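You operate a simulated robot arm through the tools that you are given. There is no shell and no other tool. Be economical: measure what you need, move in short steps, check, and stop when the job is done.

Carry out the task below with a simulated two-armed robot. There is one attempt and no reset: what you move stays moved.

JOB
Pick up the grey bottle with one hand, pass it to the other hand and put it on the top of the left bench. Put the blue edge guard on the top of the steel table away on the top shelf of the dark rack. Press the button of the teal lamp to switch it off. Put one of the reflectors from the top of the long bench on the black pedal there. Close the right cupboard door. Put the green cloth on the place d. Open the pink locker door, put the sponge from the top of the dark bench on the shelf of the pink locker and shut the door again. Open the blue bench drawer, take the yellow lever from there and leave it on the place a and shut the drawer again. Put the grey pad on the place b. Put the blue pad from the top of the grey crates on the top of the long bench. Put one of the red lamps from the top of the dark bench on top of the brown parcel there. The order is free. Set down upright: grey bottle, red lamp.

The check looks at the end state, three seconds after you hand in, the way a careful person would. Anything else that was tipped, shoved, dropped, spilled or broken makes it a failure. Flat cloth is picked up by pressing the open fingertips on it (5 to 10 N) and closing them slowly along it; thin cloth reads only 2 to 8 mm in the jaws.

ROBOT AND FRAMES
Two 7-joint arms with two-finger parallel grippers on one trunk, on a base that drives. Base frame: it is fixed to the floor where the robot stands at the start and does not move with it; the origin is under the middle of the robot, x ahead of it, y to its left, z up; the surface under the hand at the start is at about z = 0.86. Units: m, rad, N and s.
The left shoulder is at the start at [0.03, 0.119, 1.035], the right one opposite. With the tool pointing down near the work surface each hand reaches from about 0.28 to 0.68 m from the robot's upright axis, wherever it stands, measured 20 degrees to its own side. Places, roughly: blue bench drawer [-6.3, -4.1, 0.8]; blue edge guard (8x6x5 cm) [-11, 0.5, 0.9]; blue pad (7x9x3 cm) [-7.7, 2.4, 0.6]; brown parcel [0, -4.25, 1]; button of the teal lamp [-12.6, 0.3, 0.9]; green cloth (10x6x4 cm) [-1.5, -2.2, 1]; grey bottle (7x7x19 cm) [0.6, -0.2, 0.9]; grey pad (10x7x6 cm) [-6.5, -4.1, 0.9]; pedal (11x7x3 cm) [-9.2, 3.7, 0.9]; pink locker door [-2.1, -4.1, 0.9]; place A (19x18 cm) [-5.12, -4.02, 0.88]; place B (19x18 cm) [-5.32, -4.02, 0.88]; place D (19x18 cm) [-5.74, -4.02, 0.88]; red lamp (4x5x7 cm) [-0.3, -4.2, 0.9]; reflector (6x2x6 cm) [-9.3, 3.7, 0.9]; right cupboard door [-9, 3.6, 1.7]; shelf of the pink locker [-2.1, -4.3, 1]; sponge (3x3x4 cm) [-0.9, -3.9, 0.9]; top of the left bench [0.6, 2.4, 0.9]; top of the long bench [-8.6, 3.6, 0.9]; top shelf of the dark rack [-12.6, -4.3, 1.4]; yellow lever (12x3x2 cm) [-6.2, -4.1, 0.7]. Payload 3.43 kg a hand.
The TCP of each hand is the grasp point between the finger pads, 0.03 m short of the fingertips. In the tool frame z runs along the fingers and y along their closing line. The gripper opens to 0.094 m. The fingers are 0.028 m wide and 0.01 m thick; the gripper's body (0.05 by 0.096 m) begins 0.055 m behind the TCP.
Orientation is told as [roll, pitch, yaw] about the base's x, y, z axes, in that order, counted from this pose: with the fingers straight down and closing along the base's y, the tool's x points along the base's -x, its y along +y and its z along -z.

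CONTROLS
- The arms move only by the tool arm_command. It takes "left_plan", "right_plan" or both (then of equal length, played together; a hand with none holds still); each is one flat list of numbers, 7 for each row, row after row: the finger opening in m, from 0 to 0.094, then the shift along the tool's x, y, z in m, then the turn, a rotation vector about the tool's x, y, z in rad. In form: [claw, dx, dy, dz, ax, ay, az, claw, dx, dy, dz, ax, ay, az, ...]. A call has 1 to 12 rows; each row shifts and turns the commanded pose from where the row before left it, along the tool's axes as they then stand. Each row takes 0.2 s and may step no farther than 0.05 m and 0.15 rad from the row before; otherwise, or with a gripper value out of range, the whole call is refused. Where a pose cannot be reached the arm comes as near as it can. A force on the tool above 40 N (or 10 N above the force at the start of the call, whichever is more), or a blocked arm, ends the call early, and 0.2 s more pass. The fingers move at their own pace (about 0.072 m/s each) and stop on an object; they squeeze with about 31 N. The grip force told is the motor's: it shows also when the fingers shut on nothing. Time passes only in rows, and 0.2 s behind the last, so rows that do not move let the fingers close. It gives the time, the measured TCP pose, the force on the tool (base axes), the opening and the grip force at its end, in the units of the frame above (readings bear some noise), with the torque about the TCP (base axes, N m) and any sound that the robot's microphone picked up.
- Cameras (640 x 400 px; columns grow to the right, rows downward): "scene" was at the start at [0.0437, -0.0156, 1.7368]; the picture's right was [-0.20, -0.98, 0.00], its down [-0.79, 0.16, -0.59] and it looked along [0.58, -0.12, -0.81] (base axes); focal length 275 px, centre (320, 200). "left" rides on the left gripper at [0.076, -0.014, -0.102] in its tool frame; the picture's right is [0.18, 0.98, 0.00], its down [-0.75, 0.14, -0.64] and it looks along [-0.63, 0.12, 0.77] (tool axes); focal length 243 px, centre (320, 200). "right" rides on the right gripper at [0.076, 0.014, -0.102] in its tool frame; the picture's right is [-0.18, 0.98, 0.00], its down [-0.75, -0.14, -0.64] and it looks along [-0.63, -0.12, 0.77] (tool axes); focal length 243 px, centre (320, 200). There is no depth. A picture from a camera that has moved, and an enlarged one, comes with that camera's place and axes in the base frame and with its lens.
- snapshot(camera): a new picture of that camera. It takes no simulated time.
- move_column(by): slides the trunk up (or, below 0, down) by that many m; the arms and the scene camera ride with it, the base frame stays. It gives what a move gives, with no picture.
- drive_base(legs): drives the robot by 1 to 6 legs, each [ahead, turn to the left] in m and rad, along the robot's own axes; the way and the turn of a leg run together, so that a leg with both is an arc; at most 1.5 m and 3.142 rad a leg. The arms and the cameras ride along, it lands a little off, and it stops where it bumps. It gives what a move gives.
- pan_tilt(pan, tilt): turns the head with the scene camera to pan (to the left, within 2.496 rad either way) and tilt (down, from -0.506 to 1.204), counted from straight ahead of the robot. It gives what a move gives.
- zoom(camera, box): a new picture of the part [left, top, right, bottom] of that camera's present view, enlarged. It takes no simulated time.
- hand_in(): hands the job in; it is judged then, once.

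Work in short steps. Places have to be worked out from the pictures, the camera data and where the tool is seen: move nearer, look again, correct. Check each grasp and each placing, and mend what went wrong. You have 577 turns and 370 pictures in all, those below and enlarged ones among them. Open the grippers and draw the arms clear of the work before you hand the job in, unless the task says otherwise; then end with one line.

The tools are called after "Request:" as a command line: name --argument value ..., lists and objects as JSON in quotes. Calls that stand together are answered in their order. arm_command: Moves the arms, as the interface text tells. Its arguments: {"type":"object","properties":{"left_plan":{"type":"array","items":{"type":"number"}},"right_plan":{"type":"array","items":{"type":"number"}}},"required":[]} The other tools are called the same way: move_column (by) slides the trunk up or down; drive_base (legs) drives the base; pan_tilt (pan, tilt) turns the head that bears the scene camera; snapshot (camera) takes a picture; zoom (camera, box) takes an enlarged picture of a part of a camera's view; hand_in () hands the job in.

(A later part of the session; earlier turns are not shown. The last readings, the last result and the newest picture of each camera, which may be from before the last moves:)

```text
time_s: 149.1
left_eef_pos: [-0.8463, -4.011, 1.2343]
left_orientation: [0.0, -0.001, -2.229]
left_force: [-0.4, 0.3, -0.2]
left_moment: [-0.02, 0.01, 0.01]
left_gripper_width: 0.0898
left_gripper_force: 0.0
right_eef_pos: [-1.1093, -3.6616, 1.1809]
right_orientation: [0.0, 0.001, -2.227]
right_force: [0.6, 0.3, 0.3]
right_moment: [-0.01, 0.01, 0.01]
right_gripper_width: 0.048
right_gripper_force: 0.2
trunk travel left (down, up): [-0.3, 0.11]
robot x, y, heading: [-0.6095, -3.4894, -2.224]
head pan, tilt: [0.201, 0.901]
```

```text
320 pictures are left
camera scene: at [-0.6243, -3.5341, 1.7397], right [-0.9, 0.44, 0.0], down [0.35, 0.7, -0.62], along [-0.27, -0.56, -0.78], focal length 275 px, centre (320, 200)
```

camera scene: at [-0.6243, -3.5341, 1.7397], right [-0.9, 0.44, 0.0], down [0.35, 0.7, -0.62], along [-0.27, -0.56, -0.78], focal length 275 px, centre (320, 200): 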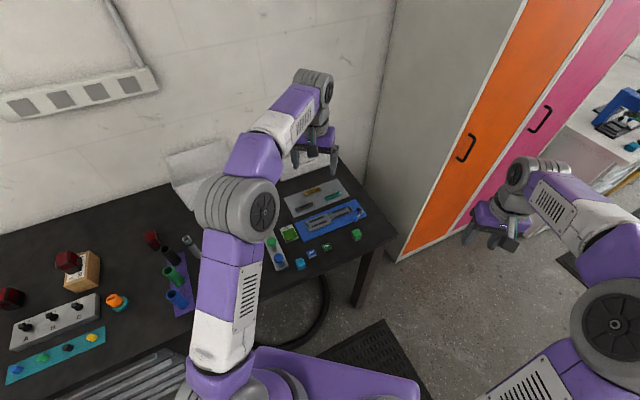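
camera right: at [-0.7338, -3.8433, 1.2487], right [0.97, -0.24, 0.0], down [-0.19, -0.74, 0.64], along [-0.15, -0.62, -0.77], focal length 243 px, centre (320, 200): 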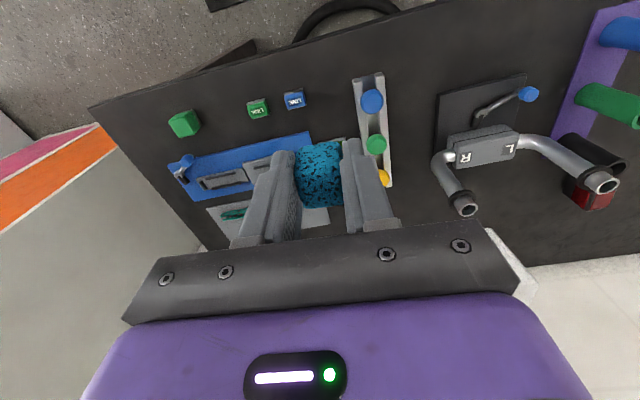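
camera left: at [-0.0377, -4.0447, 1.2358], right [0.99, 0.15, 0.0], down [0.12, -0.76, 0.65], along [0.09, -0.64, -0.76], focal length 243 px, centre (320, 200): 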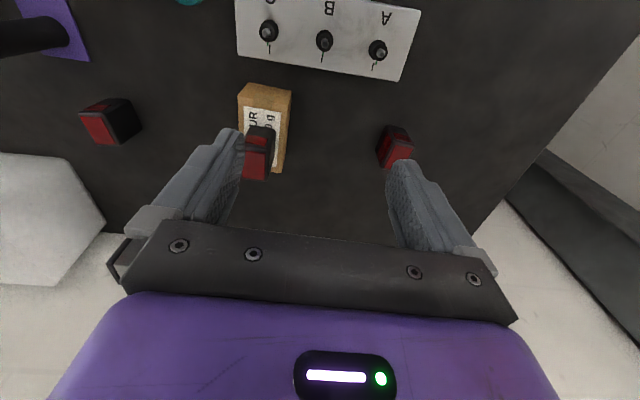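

Lamp still stands on the parcel; sponge visible at the set-down spot. I bring the left hand over it.

Request:
arm_command --left_plan '[0.058, 0.045, 0.008, 0, 0, 0, 0, 0.058, 0.045, 0.008, 0, 0, 0, 0, 0.058, 0.044, 0.007, 0, 0, 0, 0, 0.058, 0, 0, 0.048, 0, 0, 0, 0.058, 0, 0, 0.048, 0, 0, 0, 0.058, 0, 0, 0.048, 0, 0, 0, 0.058, 0, 0, 0.048, 0, 0, 0, 0.058, 0, 0, 0.048, 0, 0, 0, 0.058, 0, 0, 0, 0, 0, 0]'

Request:
snapshot --camera "left"

```text
time_s: 151.1
left_eef_pos: [-0.744, -3.9186, 0.9935]
left_orientation: [0.0, 0.001, -2.228]
left_force: [-0.5, 1.1, -0.1]
left_moment: [-0.04, 0.0, -0.05]
left_gripper_width: 0.0579
left_gripper_force: 0.0
right_eef_pos: [-1.111, -3.6616, 1.1818]
right_orientation: [0.001, -0.001, -2.227]
right_force: [0.5, 0.3, 1.0]
right_moment: [-0.01, 0.0, 0.02]
right_gripper_width: 0.048
right_gripper_force: 0.1
trunk travel left (down, up): [-0.3, 0.11]
robot x, y, heading: [-0.6114, -3.4911, -2.228]
head pan, tilt: [0.201, 0.901]
```

```text
319 pictures are left
camera left: at [-0.7092, -3.8496, 1.0965], right [0.89, -0.46, 0.0], down [-0.35, -0.68, 0.64], along [-0.29, -0.57, -0.77], focal length 243 px, centre (320, 200)
```

left: 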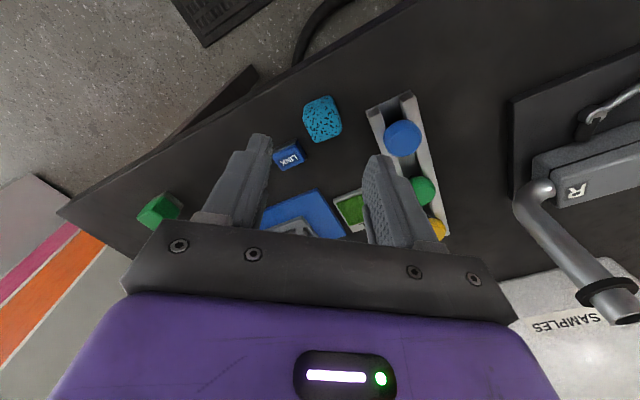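

The sponge is centred, but the rack is close and the hand is skewed; I rotate the hand 0.6 rad to the earlier orientation, then descend and close.

Request:
arm_command --left_plan '[0.047, 0, 0, 0, 0, 0, -0.15, 0.047, 0, 0, 0, 0, 0, -0.15, 0.047, 0, 0, 0, 0, 0, -0.15, 0.047, 0, 0, 0, 0, 0, -0.15, 0.047, 0, -0.001, 0.04, 0, 0, 0, 0.047, 0, 0, 0.04, 0, 0, 0, 0.047, 0, 0, 0.016, 0, 0, 0, 0.047, 0, 0, 0, 0, 0, 0, 0.02, 0, 0, 0, 0, 0, 0, 0.01, 0, 0, 0, 0, 0, 0]'

Request:
snapshot --camera "left"

```text
time_s: 153.3
left_eef_pos: [-0.7457, -3.9196, 0.895]
left_orientation: [-0.001, 0.0, -1.629]
left_force: [-0.3, -0.8, -0.6]
left_moment: [0.01, 0.01, 0.03]
left_gripper_width: 0.0316
left_gripper_force: 31.2
right_eef_pos: [-1.1099, -3.6618, 1.1811]
right_orientation: [0.0, 0.0, -2.226]
right_force: [0.1, 0.1, -0.4]
right_moment: [-0.01, -0.01, -0.04]
right_gripper_width: 0.0479
right_gripper_force: 0.1
trunk travel left (down, up): [-0.3, 0.11]
robot x, y, heading: [-0.6072, -3.4878, -2.223]
head pan, tilt: [0.201, 0.901]
```

```text
318 pictures are left
camera left: at [-0.7558, -3.8432, 0.998], right [0.99, 0.13, 0.0], down [0.1, -0.76, 0.64], along [0.08, -0.64, -0.77], focal length 243 px, centre (320, 200)
```

left: 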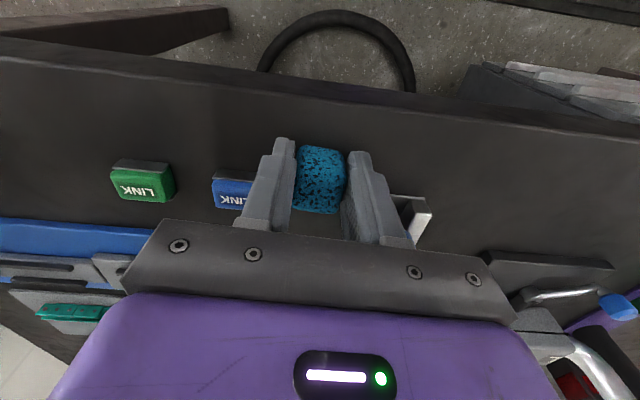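

Sponge is in the left hand. I lift it, rotate back, and bring the right arm forward for the drive to the locker.

Request:
arm_command --left_plan '[0.01, 0, 0, -0.03, 0, 0, 0, 0.01, 0, 0, -0.048, 0, 0, 0, 0.01, 0, 0, -0.048, 0, 0, 0, 0.01, 0, 0, -0.048, 0, 0, 0.15, 0.01, 0, 0, -0.048, 0, 0, 0.15, 0.01, 0, 0, -0.048, 0, 0, 0.15, 0.01, 0, 0, -0.048, 0, 0, 0.15, 0.01, -0.04, 0, 0, 0, 0, 0, 0.01, -0.04, 0, 0, 0, 0, 0]' --right_plan '[0.09, 0, 0, -0.04, 0, 0, 0, 0.09, 0, 0, -0.04, 0, 0, 0, 0.09, -0.02, 0.02, 0, 0, 0, 0, 0.09, -0.02, 0.02, 0, 0, 0, 0, 0.09, -0.02, 0.02, 0, 0, 0, 0, 0.09, -0.02, 0.02, 0, 0, 0, 0, 0.09, -0.02, 0.02, 0, 0, 0, 0, 0.09, -0.02, 0.02, 0, 0, 0, 0, 0.09, 0, 0, 0, 0, 0, 0]'

Request:
drive_base --legs '[[0, -1.04], [1.1, 0]]'

Request:
pan_tilt --pan 1.0 --tilt 0.6

Request:
snapshot --camera "scene"

```text
time_s: 155.3
left_eef_pos: [-0.7956, -3.9843, 1.2184]
left_orientation: [-0.001, 0.0, -2.232]
left_force: [0.0, 0.0, -0.4]
left_moment: [-0.02, -0.01, -0.02]
left_gripper_width: 0.0317
left_gripper_force: 30.9
right_eef_pos: [-1.0872, -3.8305, 1.2601]
right_orientation: [0.002, -0.001, -2.227]
right_force: [-0.6, -0.2, -0.3]
right_moment: [0.0, -0.01, 0.0]
right_gripper_width: 0.0901
right_gripper_force: 0.1
trunk travel left (down, up): [-0.3, 0.11]
robot x, y, heading: [-0.6118, -3.4895, -2.224]
head pan, tilt: [0.201, 0.901]
```

```text
time_s: 163.6
left_eef_pos: [-2.2336, -3.4987, 1.2176]
left_orientation: [0.001, 0.0, 3.059]
left_force: [0.2, -0.4, -0.5]
left_moment: [-0.01, -0.03, -0.01]
left_gripper_width: 0.0317
left_gripper_force: 30.7
right_eef_pos: [-2.2644, -3.1693, 1.2608]
right_orientation: [0.0, -0.001, 3.06]
right_force: [0.2, 0.4, 0.3]
right_moment: [0.02, 0.0, -0.02]
right_gripper_width: 0.0902
right_gripper_force: 0.1
trunk travel left (down, up): [-0.3, 0.11]
robot x, y, heading: [-1.7175, -3.3836, 3.059]
head pan, tilt: [0.201, 0.901]
```

```text
time_s: 164.7
left_eef_pos: [-2.2354, -3.4988, 1.2178]
left_orientation: [0.0, 0.0, 3.061]
left_force: [-0.7, 0.2, -0.1]
left_moment: [0.0, 0.0, -0.04]
left_gripper_width: 0.0315
left_gripper_force: 30.8
right_eef_pos: [-2.2643, -3.1701, 1.2603]
right_orientation: [0.001, 0.0, 3.062]
right_force: [0.3, -0.4, -0.5]
right_moment: [-0.02, 0.01, -0.01]
right_gripper_width: 0.0901
right_gripper_force: 0.1
trunk travel left (down, up): [-0.3, 0.11]
robot x, y, heading: [-1.7167, -3.3795, 3.061]
head pan, tilt: [1.0, 0.6]
```

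```text
317 pictures are left
camera scene: at [-1.7406, -3.4568, 1.7645], right [-0.79, 0.61, 0.0], down [0.34, 0.45, -0.82], along [-0.5, -0.66, -0.57], focal length 275 px, centre (320, 200)
```

scene: 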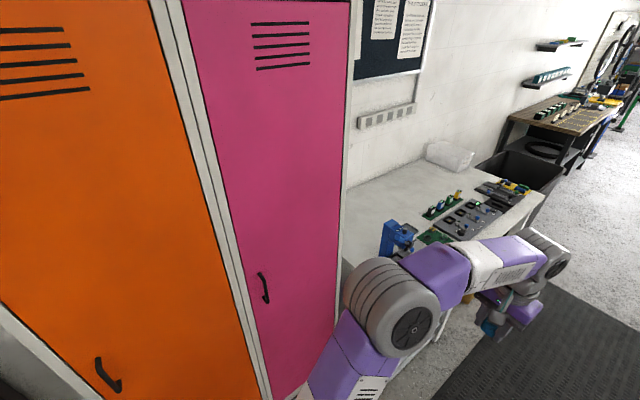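

The pink handle triangulates to about (-1.95, -4.04, 1.01), hinge at x≈-2.30. I retract the hands, turn to face the locker and back off slightly.

Request:
arm_command --left_plan '[0.01, 0.04, 0, 0, 0, 0, 0, 0.01, 0.04, 0, 0, 0, 0, 0, 0.01, 0.04, 0, 0, 0, 0, 0, 0.01, 0.03, 0.01, 0, 0, 0, 0]' --right_plan '[0.09, 0.045, -0.01, 0, 0, 0, 0, 0.09, 0.045, -0.01, 0, 0, 0, 0, 0.09, 0.045, -0.01, 0, 0, 0, 0, 0.09, 0.045, 0, 0, 0, 0, 0]'

Request:
drive_base --legs '[[0.03, 0], [0, 1.65]]'

Request:
pan_tilt --pan -0.25 --tilt 0.7

Request:
snapshot --camera "scene"

```text
time_s: 165.7
left_eef_pos: [-2.0847, -3.5204, 1.2167]
left_orientation: [0.001, -0.001, 3.059]
left_force: [0.3, -0.1, 0.1]
left_moment: [0.01, 0.04, 0.0]
left_gripper_width: 0.0314
left_gripper_force: 30.9
right_eef_pos: [-2.0792, -3.1537, 1.2609]
right_orientation: [0.002, -0.005, 3.06]
right_force: [0.4, 0.2, -0.1]
right_moment: [0.0, 0.04, -0.02]
right_gripper_width: 0.0897
right_gripper_force: 0.0
trunk travel left (down, up): [-0.3, 0.11]
robot x, y, heading: [-1.719, -3.3811, 3.062]
head pan, tilt: [1.0, 0.6]
```

```text
time_s: 170.5
left_eef_pos: [-1.5891, -3.7404, 1.2163]
left_orientation: [0.0, -0.001, -1.592]
left_force: [0.1, -0.1, -0.4]
left_moment: [0.0, 0.01, 0.01]
left_gripper_width: 0.0311
left_gripper_force: 30.9
right_eef_pos: [-1.9565, -3.7575, 1.2591]
right_orientation: [0.0, 0.001, -1.59]
right_force: [-0.8, -0.4, 2.0]
right_moment: [0.02, -0.01, -0.03]
right_gripper_width: 0.0899
right_gripper_force: 0.0
trunk travel left (down, up): [-0.3, 0.11]
robot x, y, heading: [-1.7501, -3.378, -1.589]
head pan, tilt: [1.0, 0.6]
```

```text
time_s: 171.9
left_eef_pos: [-1.5893, -3.7393, 1.2155]
left_orientation: [0.0, 0.0, -1.592]
left_force: [0.0, -0.6, 1.4]
left_moment: [0.02, 0.01, -0.02]
left_gripper_width: 0.0315
left_gripper_force: 31.1
right_eef_pos: [-1.9576, -3.7565, 1.261]
right_orientation: [-0.001, 0.0, -1.592]
right_force: [0.8, -0.2, 0.3]
right_moment: [-0.01, 0.02, 0.0]
right_gripper_width: 0.0897
right_gripper_force: 0.0
trunk travel left (down, up): [-0.3, 0.11]
robot x, y, heading: [-1.748, -3.3834, -1.593]
head pan, tilt: [-0.25, 0.7]
```

```text
316 pictures are left
camera scene: at [-1.7689, -3.4336, 1.7559], right [-0.96, 0.27, 0.0], down [0.17, 0.62, -0.77], along [-0.2, -0.74, -0.64], focal length 275 px, centre (320, 200)
```

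scene: 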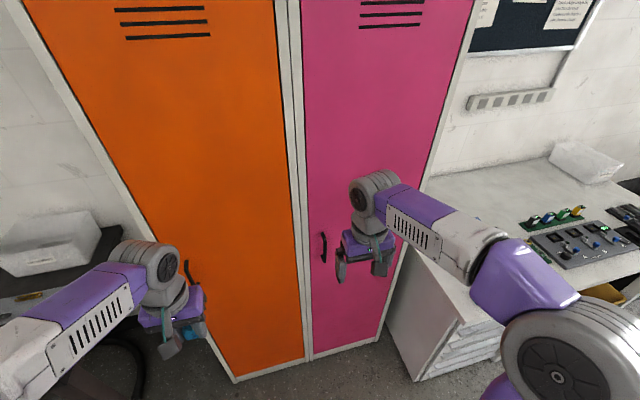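

I move the right hand forward 10 cm and pitch it to horizontal.

Request:
arm_command --right_plan '[0.09, -0.05, 0, 0, 0, 0, 0, 0.09, -0.05, 0, 0, 0, 0, 0, 0.09, 0, 0, 0, 0, -0.14, 0, 0.09, 0, 0, 0, 0, -0.14, 0, 0.09, 0, 0, 0, 0, -0.14, 0, 0.09, 0, 0, 0, 0, -0.14, 0, 0.09, 0, 0, 0, 0, -0.14, 0, 0.09, 0, 0, 0, 0, -0.14, 0, 0.09, 0, 0, 0, 0, -0.14, 0, 0.09, 0, 0, 0, 0, -0.14, 0, 0.09, 0, 0, 0, 0, -0.14, 0, 0.09, 0, 0, 0, 0, -0.14, 0]'

Request:
snapshot --camera "right"

```text
time_s: 174.5
left_eef_pos: [-1.5898, -3.7399, 1.2163]
left_orientation: [0.001, 0.0, -1.59]
left_force: [-0.1, -1.0, 0.2]
left_moment: [-0.04, 0.02, 0.01]
left_gripper_width: 0.0316
left_gripper_force: 30.7
right_eef_pos: [-1.9623, -3.8551, 1.2681]
right_orientation: [-0.018, -1.365, -1.577]
right_force: [-0.6, 0.3, 0.0]
right_moment: [0.0, 0.0, 0.03]
right_gripper_width: 0.0902
right_gripper_force: 0.1
right hand out of reach, approached as far as the arm can: row 12
trunk travel left (down, up): [-0.3, 0.11]
robot x, y, heading: [-1.7508, -3.3792, -1.592]
head pan, tilt: [-0.25, 0.7]
```

```text
315 pictures are left
camera right: at [-1.9462, -3.7392, 1.215], right [0.98, -0.06, 0.18], down [-0.13, 0.48, 0.87], along [-0.14, -0.88, 0.46], focal length 243 px, centre (320, 200)
```

right: 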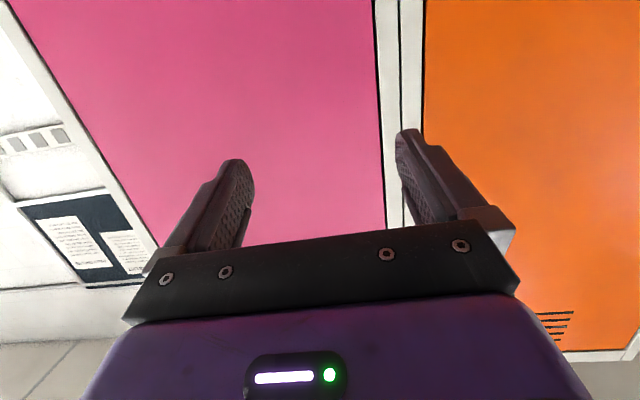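

I lower the hand to handle height and line up in x, then check with the scene camera.

Request:
arm_command --right_plan '[0.09, 0.042, 0.003, 0.009, 0, 0, 0, 0.09, 0.042, 0.003, 0.009, 0, 0, 0, 0.09, 0.042, 0.003, 0.009, 0, 0, 0, 0.09, 0.042, 0.003, 0.009, 0, 0, 0, 0.09, 0.042, 0.002, 0.009, 0, 0, 0, 0.09, 0.042, 0, 0.009, 0, 0, 0, 0.09, 0, 0, 0, 0, 0, 0]'

Request:
snapshot --camera "scene"

Request:
snapshot --camera "right"

```text
time_s: 176.1
left_eef_pos: [-1.589, -3.7415, 1.2154]
left_orientation: [-0.001, -0.001, -1.592]
left_force: [-0.3, 0.2, 0.1]
left_moment: [0.01, -0.01, -0.02]
left_gripper_width: 0.0314
left_gripper_force: 30.9
right_eef_pos: [-1.9793, -3.8573, 1.155]
right_orientation: [0.006, -1.386, -1.592]
right_force: [-0.1, -1.2, -0.2]
right_moment: [-0.04, 0.0, 0.02]
right_gripper_width: 0.0898
right_gripper_force: 0.0
right hand out of reach, approached as far as the arm can: row 1, 4, 5, 6
trunk travel left (down, up): [-0.3, 0.11]
robot x, y, heading: [-1.7465, -3.3804, -1.592]
head pan, tilt: [-0.25, 0.7]
```

```text
314 pictures are left
camera scene: at [-1.7695, -3.4344, 1.7558], right [-0.96, 0.27, 0.0], down [0.17, 0.62, -0.76], along [-0.2, -0.74, -0.64], focal length 275 px, centre (320, 200)
```

scene: 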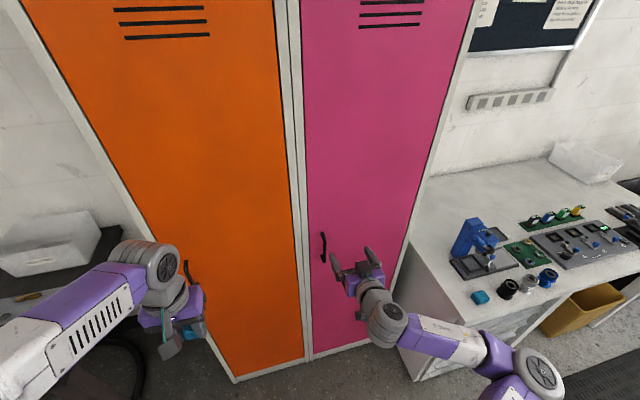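

```text
313 pictures are left
camera right: at [-1.9641, -3.7436, 1.0995], right [0.98, -0.05, 0.18], down [-0.13, 0.49, 0.86], along [-0.13, -0.87, 0.48], focal length 243 px, centre (320, 200)
```

right: 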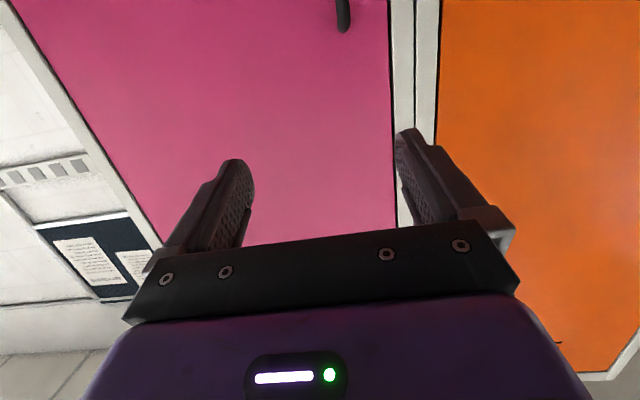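

The arm can't fold lower there, so I lower the trunk 0.145 m instead.

Request:
move_column --by -0.145

Request:
snapshot --camera "scene"

Request:
snapshot --camera "right"

```text
time_s: 177.8
left_eef_pos: [-1.5885, -3.74, 1.0713]
left_orientation: [-0.001, 0.0, -1.592]
left_force: [-0.8, 0.0, 0.7]
left_moment: [-0.02, 0.01, -0.01]
left_gripper_width: 0.0317
left_gripper_force: 31.1
right_eef_pos: [-1.9785, -3.857, 1.011]
right_orientation: [0.006, -1.386, -1.593]
right_force: [-0.7, 0.6, 0.7]
right_moment: [0.02, -0.01, 0.02]
right_gripper_width: 0.0898
right_gripper_force: 0.0
trunk travel left (down, up): [-0.155, 0.255]
robot x, y, heading: [-1.745, -3.3845, -1.595]
head pan, tilt: [-0.25, 0.7]
```

```text
312 pictures are left
camera scene: at [-1.769, -3.4334, 1.611], right [-0.96, 0.27, 0.0], down [0.17, 0.62, -0.77], along [-0.2, -0.74, -0.64], focal length 275 px, centre (320, 200)
```

scene: 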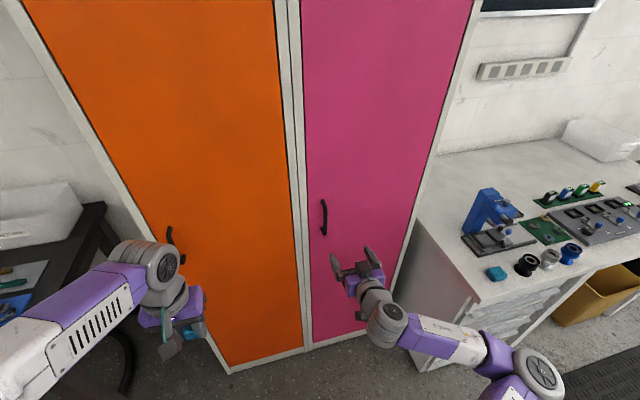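

```text
311 pictures are left
camera right: at [-1.9636, -3.743, 0.9551], right [0.98, -0.05, 0.18], down [-0.13, 0.49, 0.86], along [-0.13, -0.87, 0.48], focal length 243 px, centre (320, 200)
```

right: 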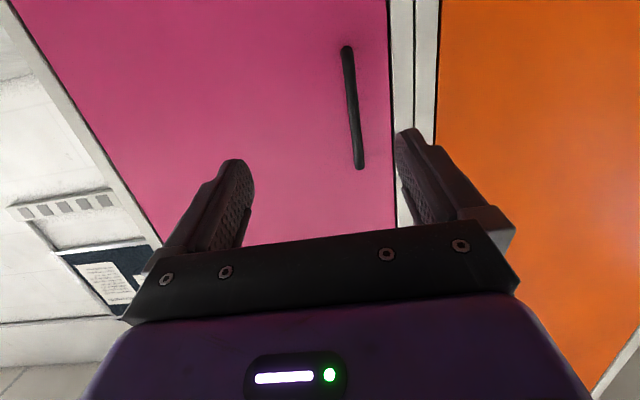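

Handle centre computes to (-1.948, -4.04, 1.004). I shift 3 cm in +x first, to see how the arm responds.

Request:
arm_command --right_plan '[0.09, 0, 0.03, 0, 0, 0, 0, 0.09, 0, 0, 0, 0, 0, 0]'

```text
time_s: 178.4
left_eef_pos: [-1.5903, -3.7393, 1.0709]
left_orientation: [0.001, 0.0, -1.592]
left_force: [-0.5, 0.1, -0.1]
left_moment: [0.01, 0.0, -0.01]
left_gripper_width: 0.0316
left_gripper_force: 31.3
right_eef_pos: [-1.951, -3.8565, 1.0177]
right_orientation: [0.012, -1.381, -1.596]
right_force: [0.6, -0.5, -0.6]
right_moment: [0.02, -0.01, -0.03]
right_gripper_width: 0.0898
right_gripper_force: 0.1
right hand out of reach, approached as far as the arm can: row 1
trunk travel left (down, up): [-0.155, 0.255]
robot x, y, heading: [-1.7505, -3.384, -1.59]
head pan, tilt: [-0.25, 0.7]
```

I advance 16 cm toward the handle.

Request:
arm_command --right_plan '[0.09, -0.008, 0, 0.04, 0, 0, 0, 0.09, -0.008, 0, 0.04, 0, 0, 0, 0.09, -0.008, 0, 0.04, 0, 0, 0, 0.09, -0.008, 0, 0.035, 0, 0, 0, 0.09, 0, 0, 0, 0, 0, 0]'

Request:
snapshot --camera "scene"

Request:
snapshot --camera "right"

```text
time_s: 179.5
left_eef_pos: [-1.5894, -3.7388, 1.0716]
left_orientation: [0.001, 0.0, -1.594]
left_force: [0.7, -0.5, -0.6]
left_moment: [0.04, 0.03, 0.0]
left_gripper_width: 0.0315
left_gripper_force: 30.7
right_eef_pos: [-1.953, -4.0115, 1.0201]
right_orientation: [0.007, -1.384, -1.586]
right_force: [-2.3, 10.8, 1.3]
right_moment: [-0.12, -0.07, 0.48]
right_gripper_width: 0.0889
right_gripper_force: 0.0
trunk travel left (down, up): [-0.155, 0.255]
robot x, y, heading: [-1.7497, -3.3824, -1.594]
head pan, tilt: [-0.25, 0.7]
stopped in row 5 (right hand): the force on the tool passed its limit at 55 N (the readings are from after the stop); the commanded pose is now the measured one
```

```text
310 pictures are left
camera scene: at [-1.7692, -3.4329, 1.6109], right [-0.96, 0.27, 0.0], down [0.17, 0.62, -0.77], along [-0.2, -0.74, -0.64], focal length 275 px, centre (320, 200)
```

scene: 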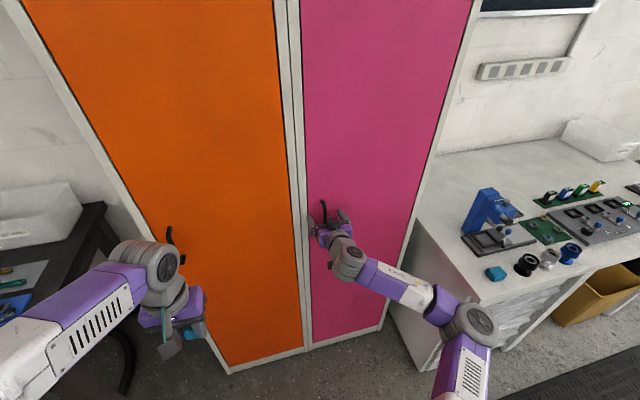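

```text
309 pictures are left
camera right: at [-1.9381, -3.8982, 0.9656], right [0.98, -0.04, 0.18], down [-0.14, 0.49, 0.86], along [-0.13, -0.87, 0.48], focal length 243 px, centre (320, 200)
```

right: 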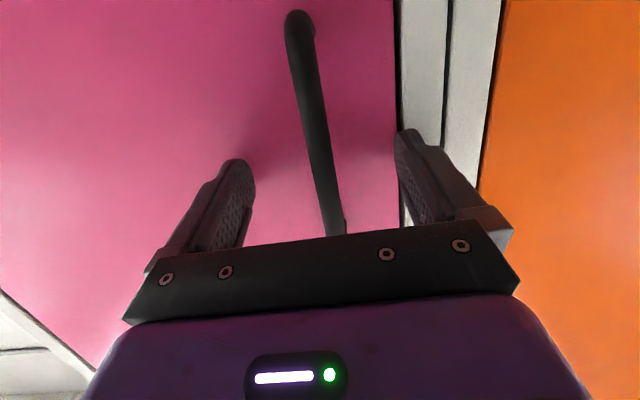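

The fingertips met the door (plane y≈-4.045); the bar is between the fingers. I back off 6 mm and close.

Request:
arm_command --right_plan '[0.09, 0.001, 0, -0.006, 0, 0, 0, 0.05, 0, 0, 0, 0, 0, 0, 0.0, 0, 0, 0, 0, 0, 0, 0.0, 0, 0, 0, 0, 0, 0, 0.0, 0, 0, 0, 0, 0, 0, 0.0, 0, 0, 0, 0, 0, 0, 0.0, 0, 0, 0, 0, 0, 0]'

Request:
snapshot --camera "right"

```text
time_s: 181.1
left_eef_pos: [-1.5874, -3.7395, 1.0696]
left_orientation: [-0.002, -0.001, -1.593]
left_force: [-0.4, 0.6, 0.2]
left_moment: [0.0, 0.01, -0.02]
left_gripper_width: 0.0317
left_gripper_force: 31.2
right_eef_pos: [-1.9481, -4.0074, 1.0197]
right_orientation: [-0.002, -1.381, -1.573]
right_force: [20.4, 1.4, -6.6]
right_moment: [-0.44, 0.07, 0.12]
right_gripper_width: 0.0154
right_gripper_force: 44.7
trunk travel left (down, up): [-0.155, 0.255]
robot x, y, heading: [-1.7503, -3.3785, -1.593]
head pan, tilt: [-0.25, 0.7]
```

```text
308 pictures are left
camera right: at [-1.9353, -3.8929, 0.9652], right [0.98, -0.04, 0.18], down [-0.14, 0.49, 0.86], along [-0.12, -0.87, 0.48], focal length 243 px, centre (320, 200)
```

right: 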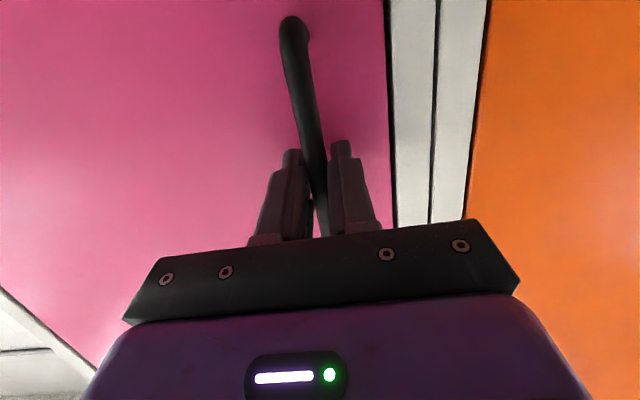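

The bar is gripped (15 mm). I pull the door along its arc, the first ~0.4 rad.

Request:
arm_command --right_plan '[0, 0.0086, -0.0045, -0.0447, 0, 0, 0, 0, 0.0084, -0.0134, -0.0433, 0, 0, 0, 0, 0.008, -0.019, -0.0412, 0, 0, 0, 0, 0, 0, 0, 0, 0, 0]'

Request:
snapshot --camera "scene"

```text
time_s: 182.1
left_eef_pos: [-1.5874, -3.7389, 1.0703]
left_orientation: [-0.002, 0.0, -1.592]
left_force: [0.3, -0.9, -0.7]
left_moment: [-0.02, 0.04, -0.01]
left_gripper_width: 0.0316
left_gripper_force: 30.9
right_eef_pos: [-1.9884, -3.874, 1.0205]
right_orientation: [-0.005, -1.386, -1.574]
right_force: [15.1, 6.6, -3.0]
right_moment: [-0.26, 0.43, 0.34]
right_gripper_width: 0.0116
right_gripper_force: 45.2
trunk travel left (down, up): [-0.155, 0.255]
robot x, y, heading: [-1.7507, -3.3804, -1.592]
head pan, tilt: [-0.25, 0.7]
```

```text
307 pictures are left
camera scene: at [-1.7659, -3.433, 1.6109], right [-0.96, 0.27, 0.0], down [0.17, 0.62, -0.77], along [-0.21, -0.74, -0.64], focal length 275 px, centre (320, 200)
```

scene: 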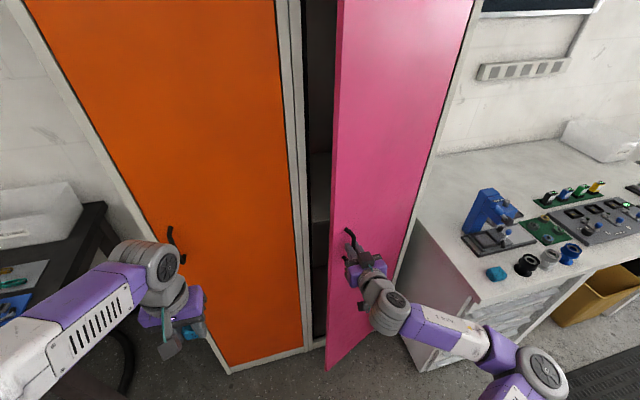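

The door is opening. I continue the arc.

Request:
arm_command --right_plan '[0, 0.0074, -0.021, -0.0385, 0, 0, 0, 0, 0.0068, -0.0292, -0.0351, 0, 0, 0, 0, 0.006, -0.0334, -0.031, 0, 0, 0, 0, 0, 0, 0, 0, 0, 0]'

Request:
snapshot --camera "scene"

```text
time_s: 182.6
left_eef_pos: [-1.5896, -3.7389, 1.0703]
left_orientation: [0.0, -0.001, -1.594]
left_force: [-0.1, -0.4, -0.3]
left_moment: [0.01, -0.04, -0.02]
left_gripper_width: 0.0316
left_gripper_force: 31.2
right_eef_pos: [-2.0174, -3.83, 1.021]
right_orientation: [-0.007, -1.379, -1.545]
right_force: [8.5, 5.9, 3.6]
right_moment: [0.02, 0.84, -0.14]
right_gripper_width: 0.0117
right_gripper_force: 44.9
right hand out of reach, approached as far as the arm can: row 2
trunk travel left (down, up): [-0.155, 0.255]
robot x, y, heading: [-1.7494, -3.38, -1.592]
head pan, tilt: [-0.25, 0.7]
stopped in row 2 (right hand): the force on the tool passed its limit at 51 N (the readings are from after the stop); the commanded pose is now the measured one
```

```text
306 pictures are left
camera scene: at [-1.769, -3.4333, 1.6111], right [-0.96, 0.27, 0.0], down [0.17, 0.62, -0.76], along [-0.2, -0.74, -0.64], focal length 275 px, centre (320, 200)
```

scene: 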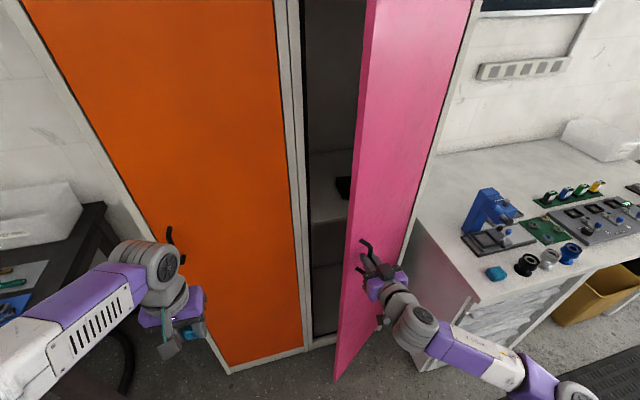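

The arm is folded up; the door is ~35° open. I release the handle and back the base away 12 cm.

Request:
arm_command --right_plan '[0.05, 0, 0, 0, 0, 0, 0, 0.08, 0, 0, 0, 0, 0, 0, 0.08, 0, 0, 0, 0, 0, 0]'

Request:
drive_base --legs '[[-0.13, 0]]'

Request:
snapshot --camera "scene"

```text
time_s: 183.4
left_eef_pos: [-1.59, -3.7403, 1.0714]
left_orientation: [0.001, -0.002, -1.594]
left_force: [0.2, 0.6, 0.2]
left_moment: [0.01, 0.02, 0.01]
left_gripper_width: 0.0316
left_gripper_force: 30.6
right_eef_pos: [-2.0208, -3.8295, 1.0195]
right_orientation: [0.012, -1.376, -1.571]
right_force: [0.5, 0.4, -0.4]
right_moment: [0.0, 0.0, 0.0]
right_gripper_width: 0.0797
right_gripper_force: 0.0
trunk travel left (down, up): [-0.155, 0.255]
robot x, y, heading: [-1.7504, -3.3845, -1.595]
head pan, tilt: [-0.25, 0.7]
```

```text
time_s: 184.7
left_eef_pos: [-1.5874, -3.6116, 1.0711]
left_orientation: [0.0, 0.0, -1.592]
left_force: [0.7, 0.1, -0.3]
left_moment: [-0.03, 0.01, -0.01]
left_gripper_width: 0.0314
left_gripper_force: 30.8
right_eef_pos: [-2.019, -3.7015, 1.0193]
right_orientation: [0.012, -1.376, -1.571]
right_force: [-0.3, 0.9, 0.2]
right_moment: [0.0, -0.04, -0.01]
right_gripper_width: 0.0801
right_gripper_force: 0.0
trunk travel left (down, up): [-0.155, 0.255]
robot x, y, heading: [-1.7491, -3.2553, -1.594]
head pan, tilt: [-0.25, 0.7]
```

```text
305 pictures are left
camera scene: at [-1.7663, -3.3037, 1.6109], right [-0.96, 0.27, 0.0], down [0.17, 0.62, -0.77], along [-0.2, -0.74, -0.64], focal length 275 px, centre (320, 200)
```

scene: 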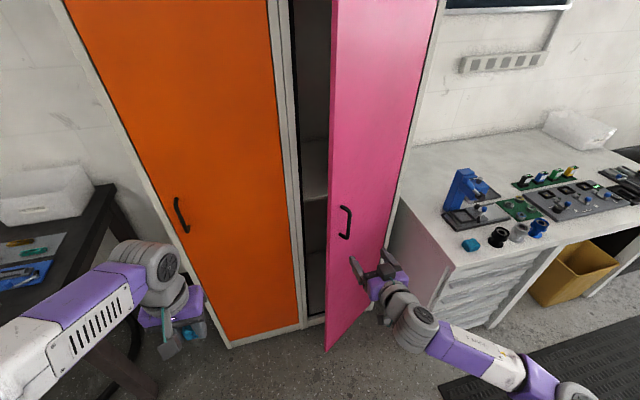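

The door stays ajar at ~30°. I close the fingers, go round the door's free edge to its inside, ready to push it open.

Request:
arm_command --right_plan '[0.0, 0, 0.048, 0, 0, 0, 0, 0.0, 0, 0.05, 0, 0, 0, 0, 0.0, 0, 0, 0, 0, 0, 0, 0, -0.009, 0, 0.045, 0, 0, 0, 0, -0.009, 0, 0.045, 0, 0, 0, 0, -0.009, 0, 0.045, 0, 0, 0, 0, -0.009, 0, 0.045, 0, 0, 0, 0, -0.009, 0, 0.045, 0, 0, 0, 0, 0, 0, 0, 0, 0, 0]'

Request:
snapshot --camera "scene"

```text
time_s: 186.7
left_eef_pos: [-1.5865, -3.6113, 1.0713]
left_orientation: [0.0, 0.0, -1.59]
left_force: [-0.6, 0.2, 0.3]
left_moment: [0.0, -0.03, 0.04]
left_gripper_width: 0.0313
left_gripper_force: 30.6
right_eef_pos: [-1.9294, -3.9036, 1.0197]
right_orientation: [0.013, -1.373, -1.571]
right_force: [0.0, -0.6, 0.8]
right_moment: [0.0, 0.01, 0.02]
right_gripper_width: 0.0
right_gripper_force: 30.7
right hand out of reach, approached as far as the arm can: row 1, 2, 7, 8
trunk travel left (down, up): [-0.155, 0.255]
robot x, y, heading: [-1.7488, -3.2583, -1.592]
head pan, tilt: [-0.25, 0.7]
```

```text
304 pictures are left
camera scene: at [-1.7664, -3.3053, 1.6109], right [-0.96, 0.27, 0.0], down [0.17, 0.62, -0.76], along [-0.2, -0.74, -0.64], focal length 275 px, centre (320, 200)
```

scene: 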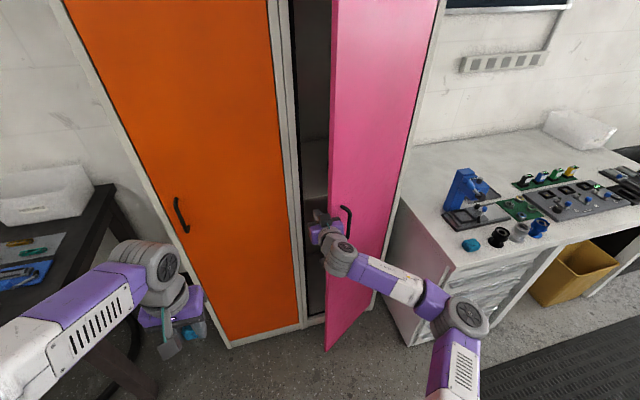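

The fingers are inside the door edge. I push the door open along its arc.

Request:
arm_command --right_plan '[0, 0, -0.034, 0, 0, 0, 0, 0, 0.002, -0.036, -0.015, 0, 0, 0, 0, 0.005, -0.036, -0.025, 0, 0, 0, 0, 0.005, -0.036, -0.025, 0, 0, 0, 0, 0.005, -0.036, -0.025, 0, 0, 0, 0, 0.004, -0.04, -0.018, 0, 0, 0, 0, 0.004, -0.04, -0.018, 0, 0, 0]'

Request:
snapshot --camera "scene"

```text
time_s: 187.1
left_eef_pos: [-1.5866, -3.6103, 1.0713]
left_orientation: [-0.001, -0.001, -1.592]
left_force: [-1.1, -0.3, 0.1]
left_moment: [0.0, -0.03, 0.02]
left_gripper_width: 0.0316
left_gripper_force: 31.4
right_eef_pos: [-1.9318, -3.8993, 1.0199]
right_orientation: [0.031, -1.376, -1.544]
right_force: [10.4, 5.9, 3.5]
right_moment: [-0.1, 0.31, -0.56]
right_gripper_width: 0.0002
right_gripper_force: 31.2
trunk travel left (down, up): [-0.155, 0.255]
robot x, y, heading: [-1.7463, -3.251, -1.588]
head pan, tilt: [-0.25, 0.7]
stopped in row 1 (right hand): the force on the tool passed its limit at 52 N (the readings are from after the stop); the commanded pose is now the measured one
```

```text
303 pictures are left
camera scene: at [-1.7669, -3.3045, 1.611], right [-0.96, 0.27, 0.0], down [0.17, 0.62, -0.77], along [-0.2, -0.74, -0.64], focal length 275 px, centre (320, 200)
```

scene: 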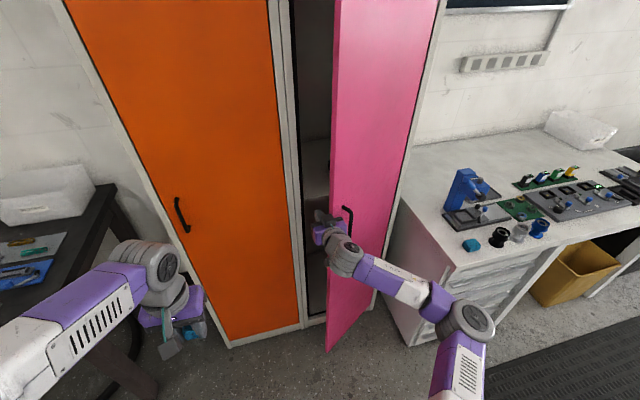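

Pushing edge-on jams. I instead turn the hand so the fingers hook behind the door's inner face.

Request:
arm_command --right_plan '[0, 0.002, 0.035, -0.01, 0, 0, 0, 0, 0, 0, 0, 0.147, 0, 0.029, 0, 0, 0, 0, 0.147, 0, 0.029, 0, 0, 0, 0, 0.147, 0, 0.029, 0, 0, 0, 0, 0.147, 0, 0.029, 0, 0, 0, 0, 0.147, 0, 0.029, 0, 0, 0, 0, 0, 0, 0]'

Request:
snapshot --camera "scene"

```text
time_s: 188.7
left_eef_pos: [-1.5874, -3.611, 1.0703]
left_orientation: [0.0, 0.0, -1.591]
left_force: [0.3, 0.3, -0.1]
left_moment: [-0.05, 0.0, 0.03]
left_gripper_width: 0.0316
left_gripper_force: 30.9
right_eef_pos: [-2.037, -3.8135, 1.0299]
right_orientation: [0.013, -1.37, -2.285]
right_force: [0.0, -0.6, -0.4]
right_moment: [0.01, -0.03, 0.02]
right_gripper_width: 0.0
right_gripper_force: 30.4
right hand out of reach, approached as far as the arm can: row 1, 2, 3, 4, 5, 6
trunk travel left (down, up): [-0.155, 0.255]
robot x, y, heading: [-1.7424, -3.2524, -1.585]
head pan, tilt: [-0.25, 0.7]
```

```text
302 pictures are left
camera scene: at [-1.766, -3.3052, 1.6109], right [-0.96, 0.27, 0.0], down [0.17, 0.62, -0.76], along [-0.2, -0.74, -0.64], focal length 275 px, centre (320, 200)
```

scene: 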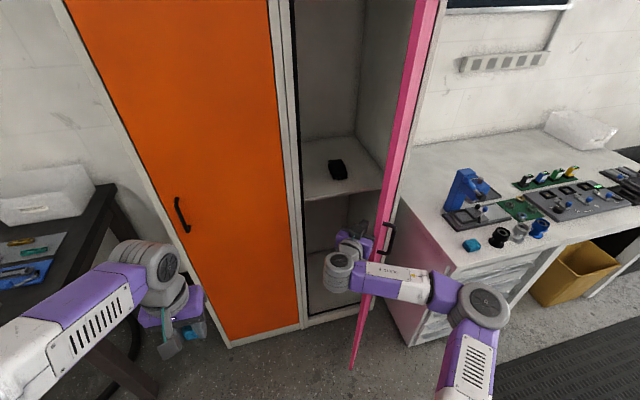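

That swung the door to ~75°. I push a bit further in -x.

Request:
arm_command --right_plan '[0, -0.0056, -0.034, 0.0289, 0, 0, 0, 0, -0.0056, -0.034, 0.0289, 0, 0, 0, 0, -0.0056, -0.034, 0.0289, 0, 0, 0, 0, 0, 0, 0, 0, 0, 0]'

Request:
snapshot --camera "scene"

```text
time_s: 189.0
left_eef_pos: [-1.588, -3.6117, 1.0709]
left_orientation: [0.001, 0.002, -1.592]
left_force: [-0.3, -0.5, 0.2]
left_moment: [0.03, -0.02, -0.01]
left_gripper_width: 0.0314
left_gripper_force: 31.4
right_eef_pos: [-2.0475, -3.8119, 1.0283]
right_orientation: [0.024, -1.365, -2.284]
right_force: [0.1, 0.1, -0.6]
right_moment: [-0.02, 0.0, -0.01]
right_gripper_width: 0.0
right_gripper_force: 30.9
trunk travel left (down, up): [-0.155, 0.255]
robot x, y, heading: [-1.7442, -3.2507, -1.591]
head pan, tilt: [-0.25, 0.7]
stopped in row 1 (right hand): the force on the tool passed its limit at 65 N (the readings are from after the stop); the commanded pose is now the measured one
```

```text
301 pictures are left
camera scene: at [-1.7671, -3.3052, 1.6109], right [-0.96, 0.27, 0.0], down [0.17, 0.62, -0.76], along [-0.2, -0.74, -0.64], focal length 275 px, centre (320, 200)
```

scene: 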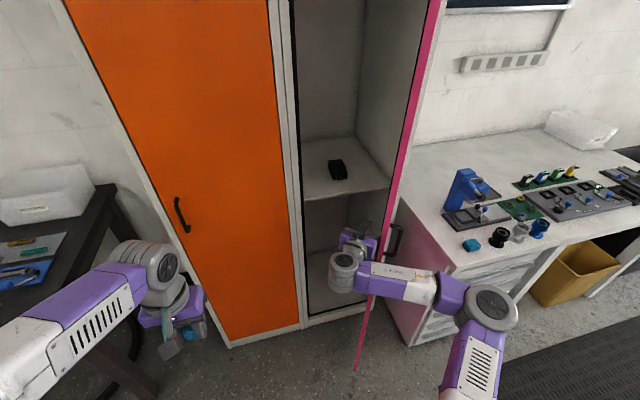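

The door stands at ~85° and the shelf (z≈0.97) with a black item is visible. I withdraw the right hand and return it to pointing down.

Request:
arm_command --right_plan '[0, 0.0056, 0.034, -0.0289, 0, 0, 0, 0, 0.0056, 0.034, -0.0289, 0, 0, 0, 0, 0.0056, 0.03, -0.0289, -0.147, 0, -0.029, 0, 0, 0, 0, -0.147, 0, -0.029, 0, 0, 0, 0, -0.147, 0, -0.029, 0, 0, 0, 0, -0.147, 0, -0.029, 0, 0, 0, 0, 0, 0.14, 0, 0, 0, 0, 0, 0, 0.14, 0, 0, 0, 0, 0, 0, 0.14, 0, 0, 0, 0, 0, 0, 0.14, 0, 0, 0, 0, 0, 0, 0.14, 0, 0, 0, 0, 0, 0, 0.14, 0]'

Request:
arm_command --right_plan '[0, 0, 0, -0.03, 0, 0.14, 0, 0, 0, 0, -0.03, 0, 0.14, 0, 0, 0, 0, -0.04, 0, 0.14, 0, 0, 0, 0, -0.04, 0, 0.1, 0, 0, 0, 0, 0, 0, 0, 0]' --left_plan '[0.01, -0.04, 0, 0, 0, 0, 0, 0.01, -0.04, 0, 0, 0, -0.15, 0, 0.01, -0.02, 0, 0, 0, -0.15, 0, 0.01, 0, 0, 0, 0, -0.15, 0, 0.01, 0, 0, 0, 0, -0.15, 0]'

Request:
snapshot --camera "scene"

```text
time_s: 191.6
left_eef_pos: [-1.5861, -3.6122, 1.0704]
left_orientation: [0.0, 0.004, -1.591]
left_force: [-0.9, -0.5, -1.0]
left_moment: [0.0, -0.05, 0.04]
left_gripper_width: 0.0314
left_gripper_force: 30.9
right_eef_pos: [-1.9807, -3.7726, 1.0284]
right_orientation: [0.01, -0.529, -1.666]
right_force: [0.6, 0.3, 0.2]
right_moment: [-0.04, 0.0, -0.02]
right_gripper_width: 0.0
right_gripper_force: 31.3
right hand out of reach, approached as far as the arm can: row 1, 2, 3
trunk travel left (down, up): [-0.155, 0.255]
robot x, y, heading: [-1.7419, -3.2486, -1.588]
head pan, tilt: [-0.25, 0.7]
```

```text
time_s: 192.8
left_eef_pos: [-1.5884, -3.7101, 1.0738]
left_orientation: [-0.003, -0.6, -1.591]
left_force: [0.3, 0.2, -0.2]
left_moment: [0.01, -0.02, 0.01]
left_gripper_width: 0.0317
left_gripper_force: 30.5
right_eef_pos: [-2.022, -3.6853, 1.1372]
right_orientation: [0.009, -0.01, -1.66]
right_force: [-0.3, -0.9, -0.2]
right_moment: [-0.01, -0.01, -0.01]
right_gripper_width: 0.0
right_gripper_force: 30.7
right hand out of reach, approached as far as the arm can: row 2, 3, 4
trunk travel left (down, up): [-0.155, 0.255]
robot x, y, heading: [-1.7449, -3.2528, -1.594]
head pan, tilt: [-0.25, 0.7]
```

```text
300 pictures are left
camera scene: at [-1.766, -3.3048, 1.6109], right [-0.96, 0.27, 0.0], down [0.17, 0.62, -0.77], along [-0.2, -0.74, -0.64], focal length 275 px, centre (320, 200)
```

scene: 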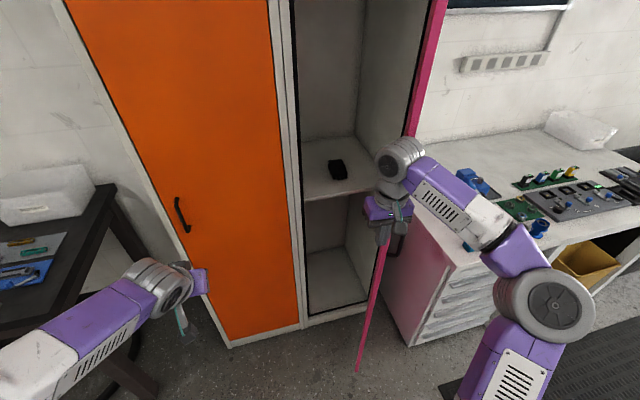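

I tuck the right hand further in, pitch the left hand to 60°, then turn a bit right and move nearer.

Request:
arm_command --right_plan '[0, 0.04, 0.04, 0, 0, 0, 0, 0, 0.04, 0.04, 0, 0, 0, 0, 0, 0.03, 0.03, 0, 0, 0, 0, 0, 0, 0, 0, 0, 0, 0]' --left_plan '[0.01, 0, 0, 0, 0, -0.15, 0, 0.01, 0, 0, 0, 0, -0.15, 0, 0.01, 0, 0, 0, 0, -0.15, 0, 0.01, 0, 0, 0, 0, 0, 0]'

Request:
drive_base --legs '[[0, -0.36], [0.24, 0]]'

Request:
pan_tilt --pan 0.05 --tilt 0.7

Request:
snapshot --camera "scene"

```text
refused: row 1 steps farther than a row can; nothing moved
```

```text
time_s: 195.7
left_eef_pos: [-1.8428, -3.9581, 1.0734]
left_orientation: [-0.001, -0.599, -1.946]
left_force: [0.1, -0.1, -0.4]
left_moment: [0.01, 0.0, 0.0]
left_gripper_width: 0.0313
left_gripper_force: 30.8
right_eef_pos: [-2.2413, -3.7842, 1.1361]
right_orientation: [0.011, -0.01, -2.014]
right_force: [0.3, 0.1, 0.9]
right_moment: [0.02, 0.02, 0.0]
right_gripper_width: 0.0
right_gripper_force: 31.3
trunk travel left (down, up): [-0.155, 0.255]
robot x, y, heading: [-1.8319, -3.4745, -1.942]
head pan, tilt: [-0.25, 0.7]
```

```text
time_s: 196.5
left_eef_pos: [-1.8413, -3.9575, 1.0729]
left_orientation: [0.0, -0.599, -1.946]
left_force: [-0.7, 1.0, 0.3]
left_moment: [0.0, -0.01, 0.02]
left_gripper_width: 0.0316
left_gripper_force: 31.2
right_eef_pos: [-2.2403, -3.7842, 1.1374]
right_orientation: [0.008, -0.01, -2.013]
right_force: [0.0, -0.1, -0.1]
right_moment: [-0.01, -0.02, 0.0]
right_gripper_width: 0.0001
right_gripper_force: 31.1
trunk travel left (down, up): [-0.155, 0.255]
robot x, y, heading: [-1.8294, -3.4736, -1.94]
head pan, tilt: [0.051, 0.7]
```

```text
299 pictures are left
camera scene: at [-1.8461, -3.5265, 1.6109], right [-0.95, 0.32, 0.0], down [0.2, 0.61, -0.76], along [-0.24, -0.73, -0.64], focal length 275 px, centre (320, 200)
```

scene: 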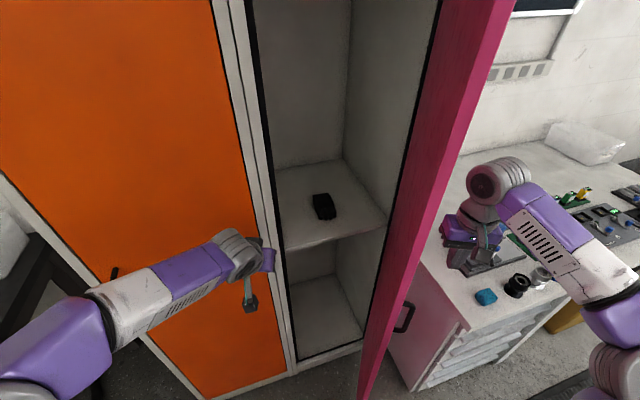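

A row was too long so the arm didn't tuck, but the right hand passed outside the door edge without contact. I leave it there. Now I pitch the left hand and move it in front of the opening.

Request:
arm_command --left_plan '[0.01, 0, 0, 0, 0, -0.15, 0, 0.01, 0, 0, 0, 0, -0.15, 0, 0.01, 0, 0, 0, 0, -0.15, 0, 0.01, -0.0127, -0.0304, 0.022, 0, 0, 0, 0.01, -0.0127, -0.0304, 0.022, 0, 0, 0, 0.01, -0.0127, -0.0304, 0.022, 0, 0, 0, 0.01, -0.0127, -0.0304, 0.022, 0, 0, 0, 0.01, -0.0127, -0.0304, 0.022, 0, 0, 0, 0.01, 0, 0, 0, 0, 0, 0]'

Request:
snapshot --camera "scene"

Request:
snapshot --camera "left"

```text
time_s: 198.5
left_eef_pos: [-2.032, -4.0218, 1.0704]
left_orientation: [-0.003, -1.048, -1.944]
left_force: [0.6, 0.7, 0.2]
left_moment: [-0.01, -0.01, 0.01]
left_gripper_width: 0.0316
left_gripper_force: 31.1
right_eef_pos: [-2.2398, -3.7839, 1.1373]
right_orientation: [0.009, -0.01, -2.013]
right_force: [0.1, 0.5, -0.8]
right_moment: [-0.01, -0.02, 0.0]
right_gripper_width: 0.0
right_gripper_force: 31.2
trunk travel left (down, up): [-0.155, 0.255]
robot x, y, heading: [-1.8348, -3.4706, -1.947]
head pan, tilt: [0.051, 0.7]
```

```text
298 pictures are left
camera scene: at [-1.8453, -3.5261, 1.6109], right [-0.95, 0.32, 0.0], down [0.2, 0.61, -0.77], along [-0.24, -0.73, -0.64], focal length 275 px, centre (320, 200)
```

scene: 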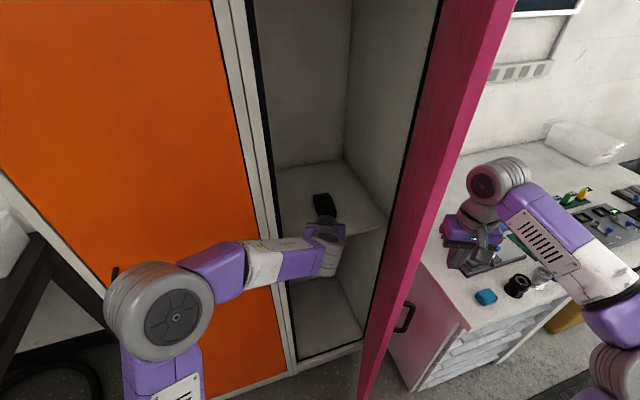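

```text
297 pictures are left
camera left: at [-1.9976, -3.8986, 1.0556], right [0.95, -0.27, -0.16], down [0.2, 0.12, 0.97], along [-0.25, -0.95, 0.16], focal length 243 px, centre (320, 200)
```

left: 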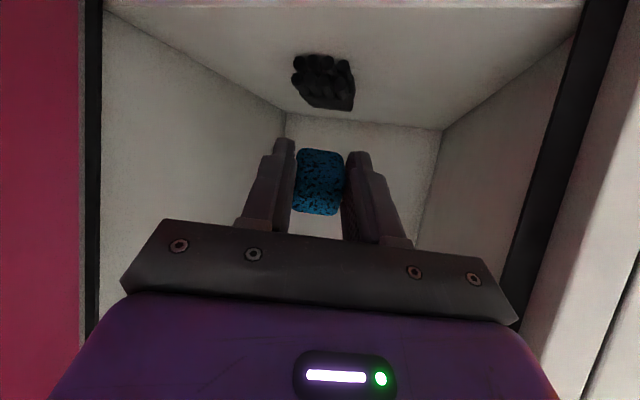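

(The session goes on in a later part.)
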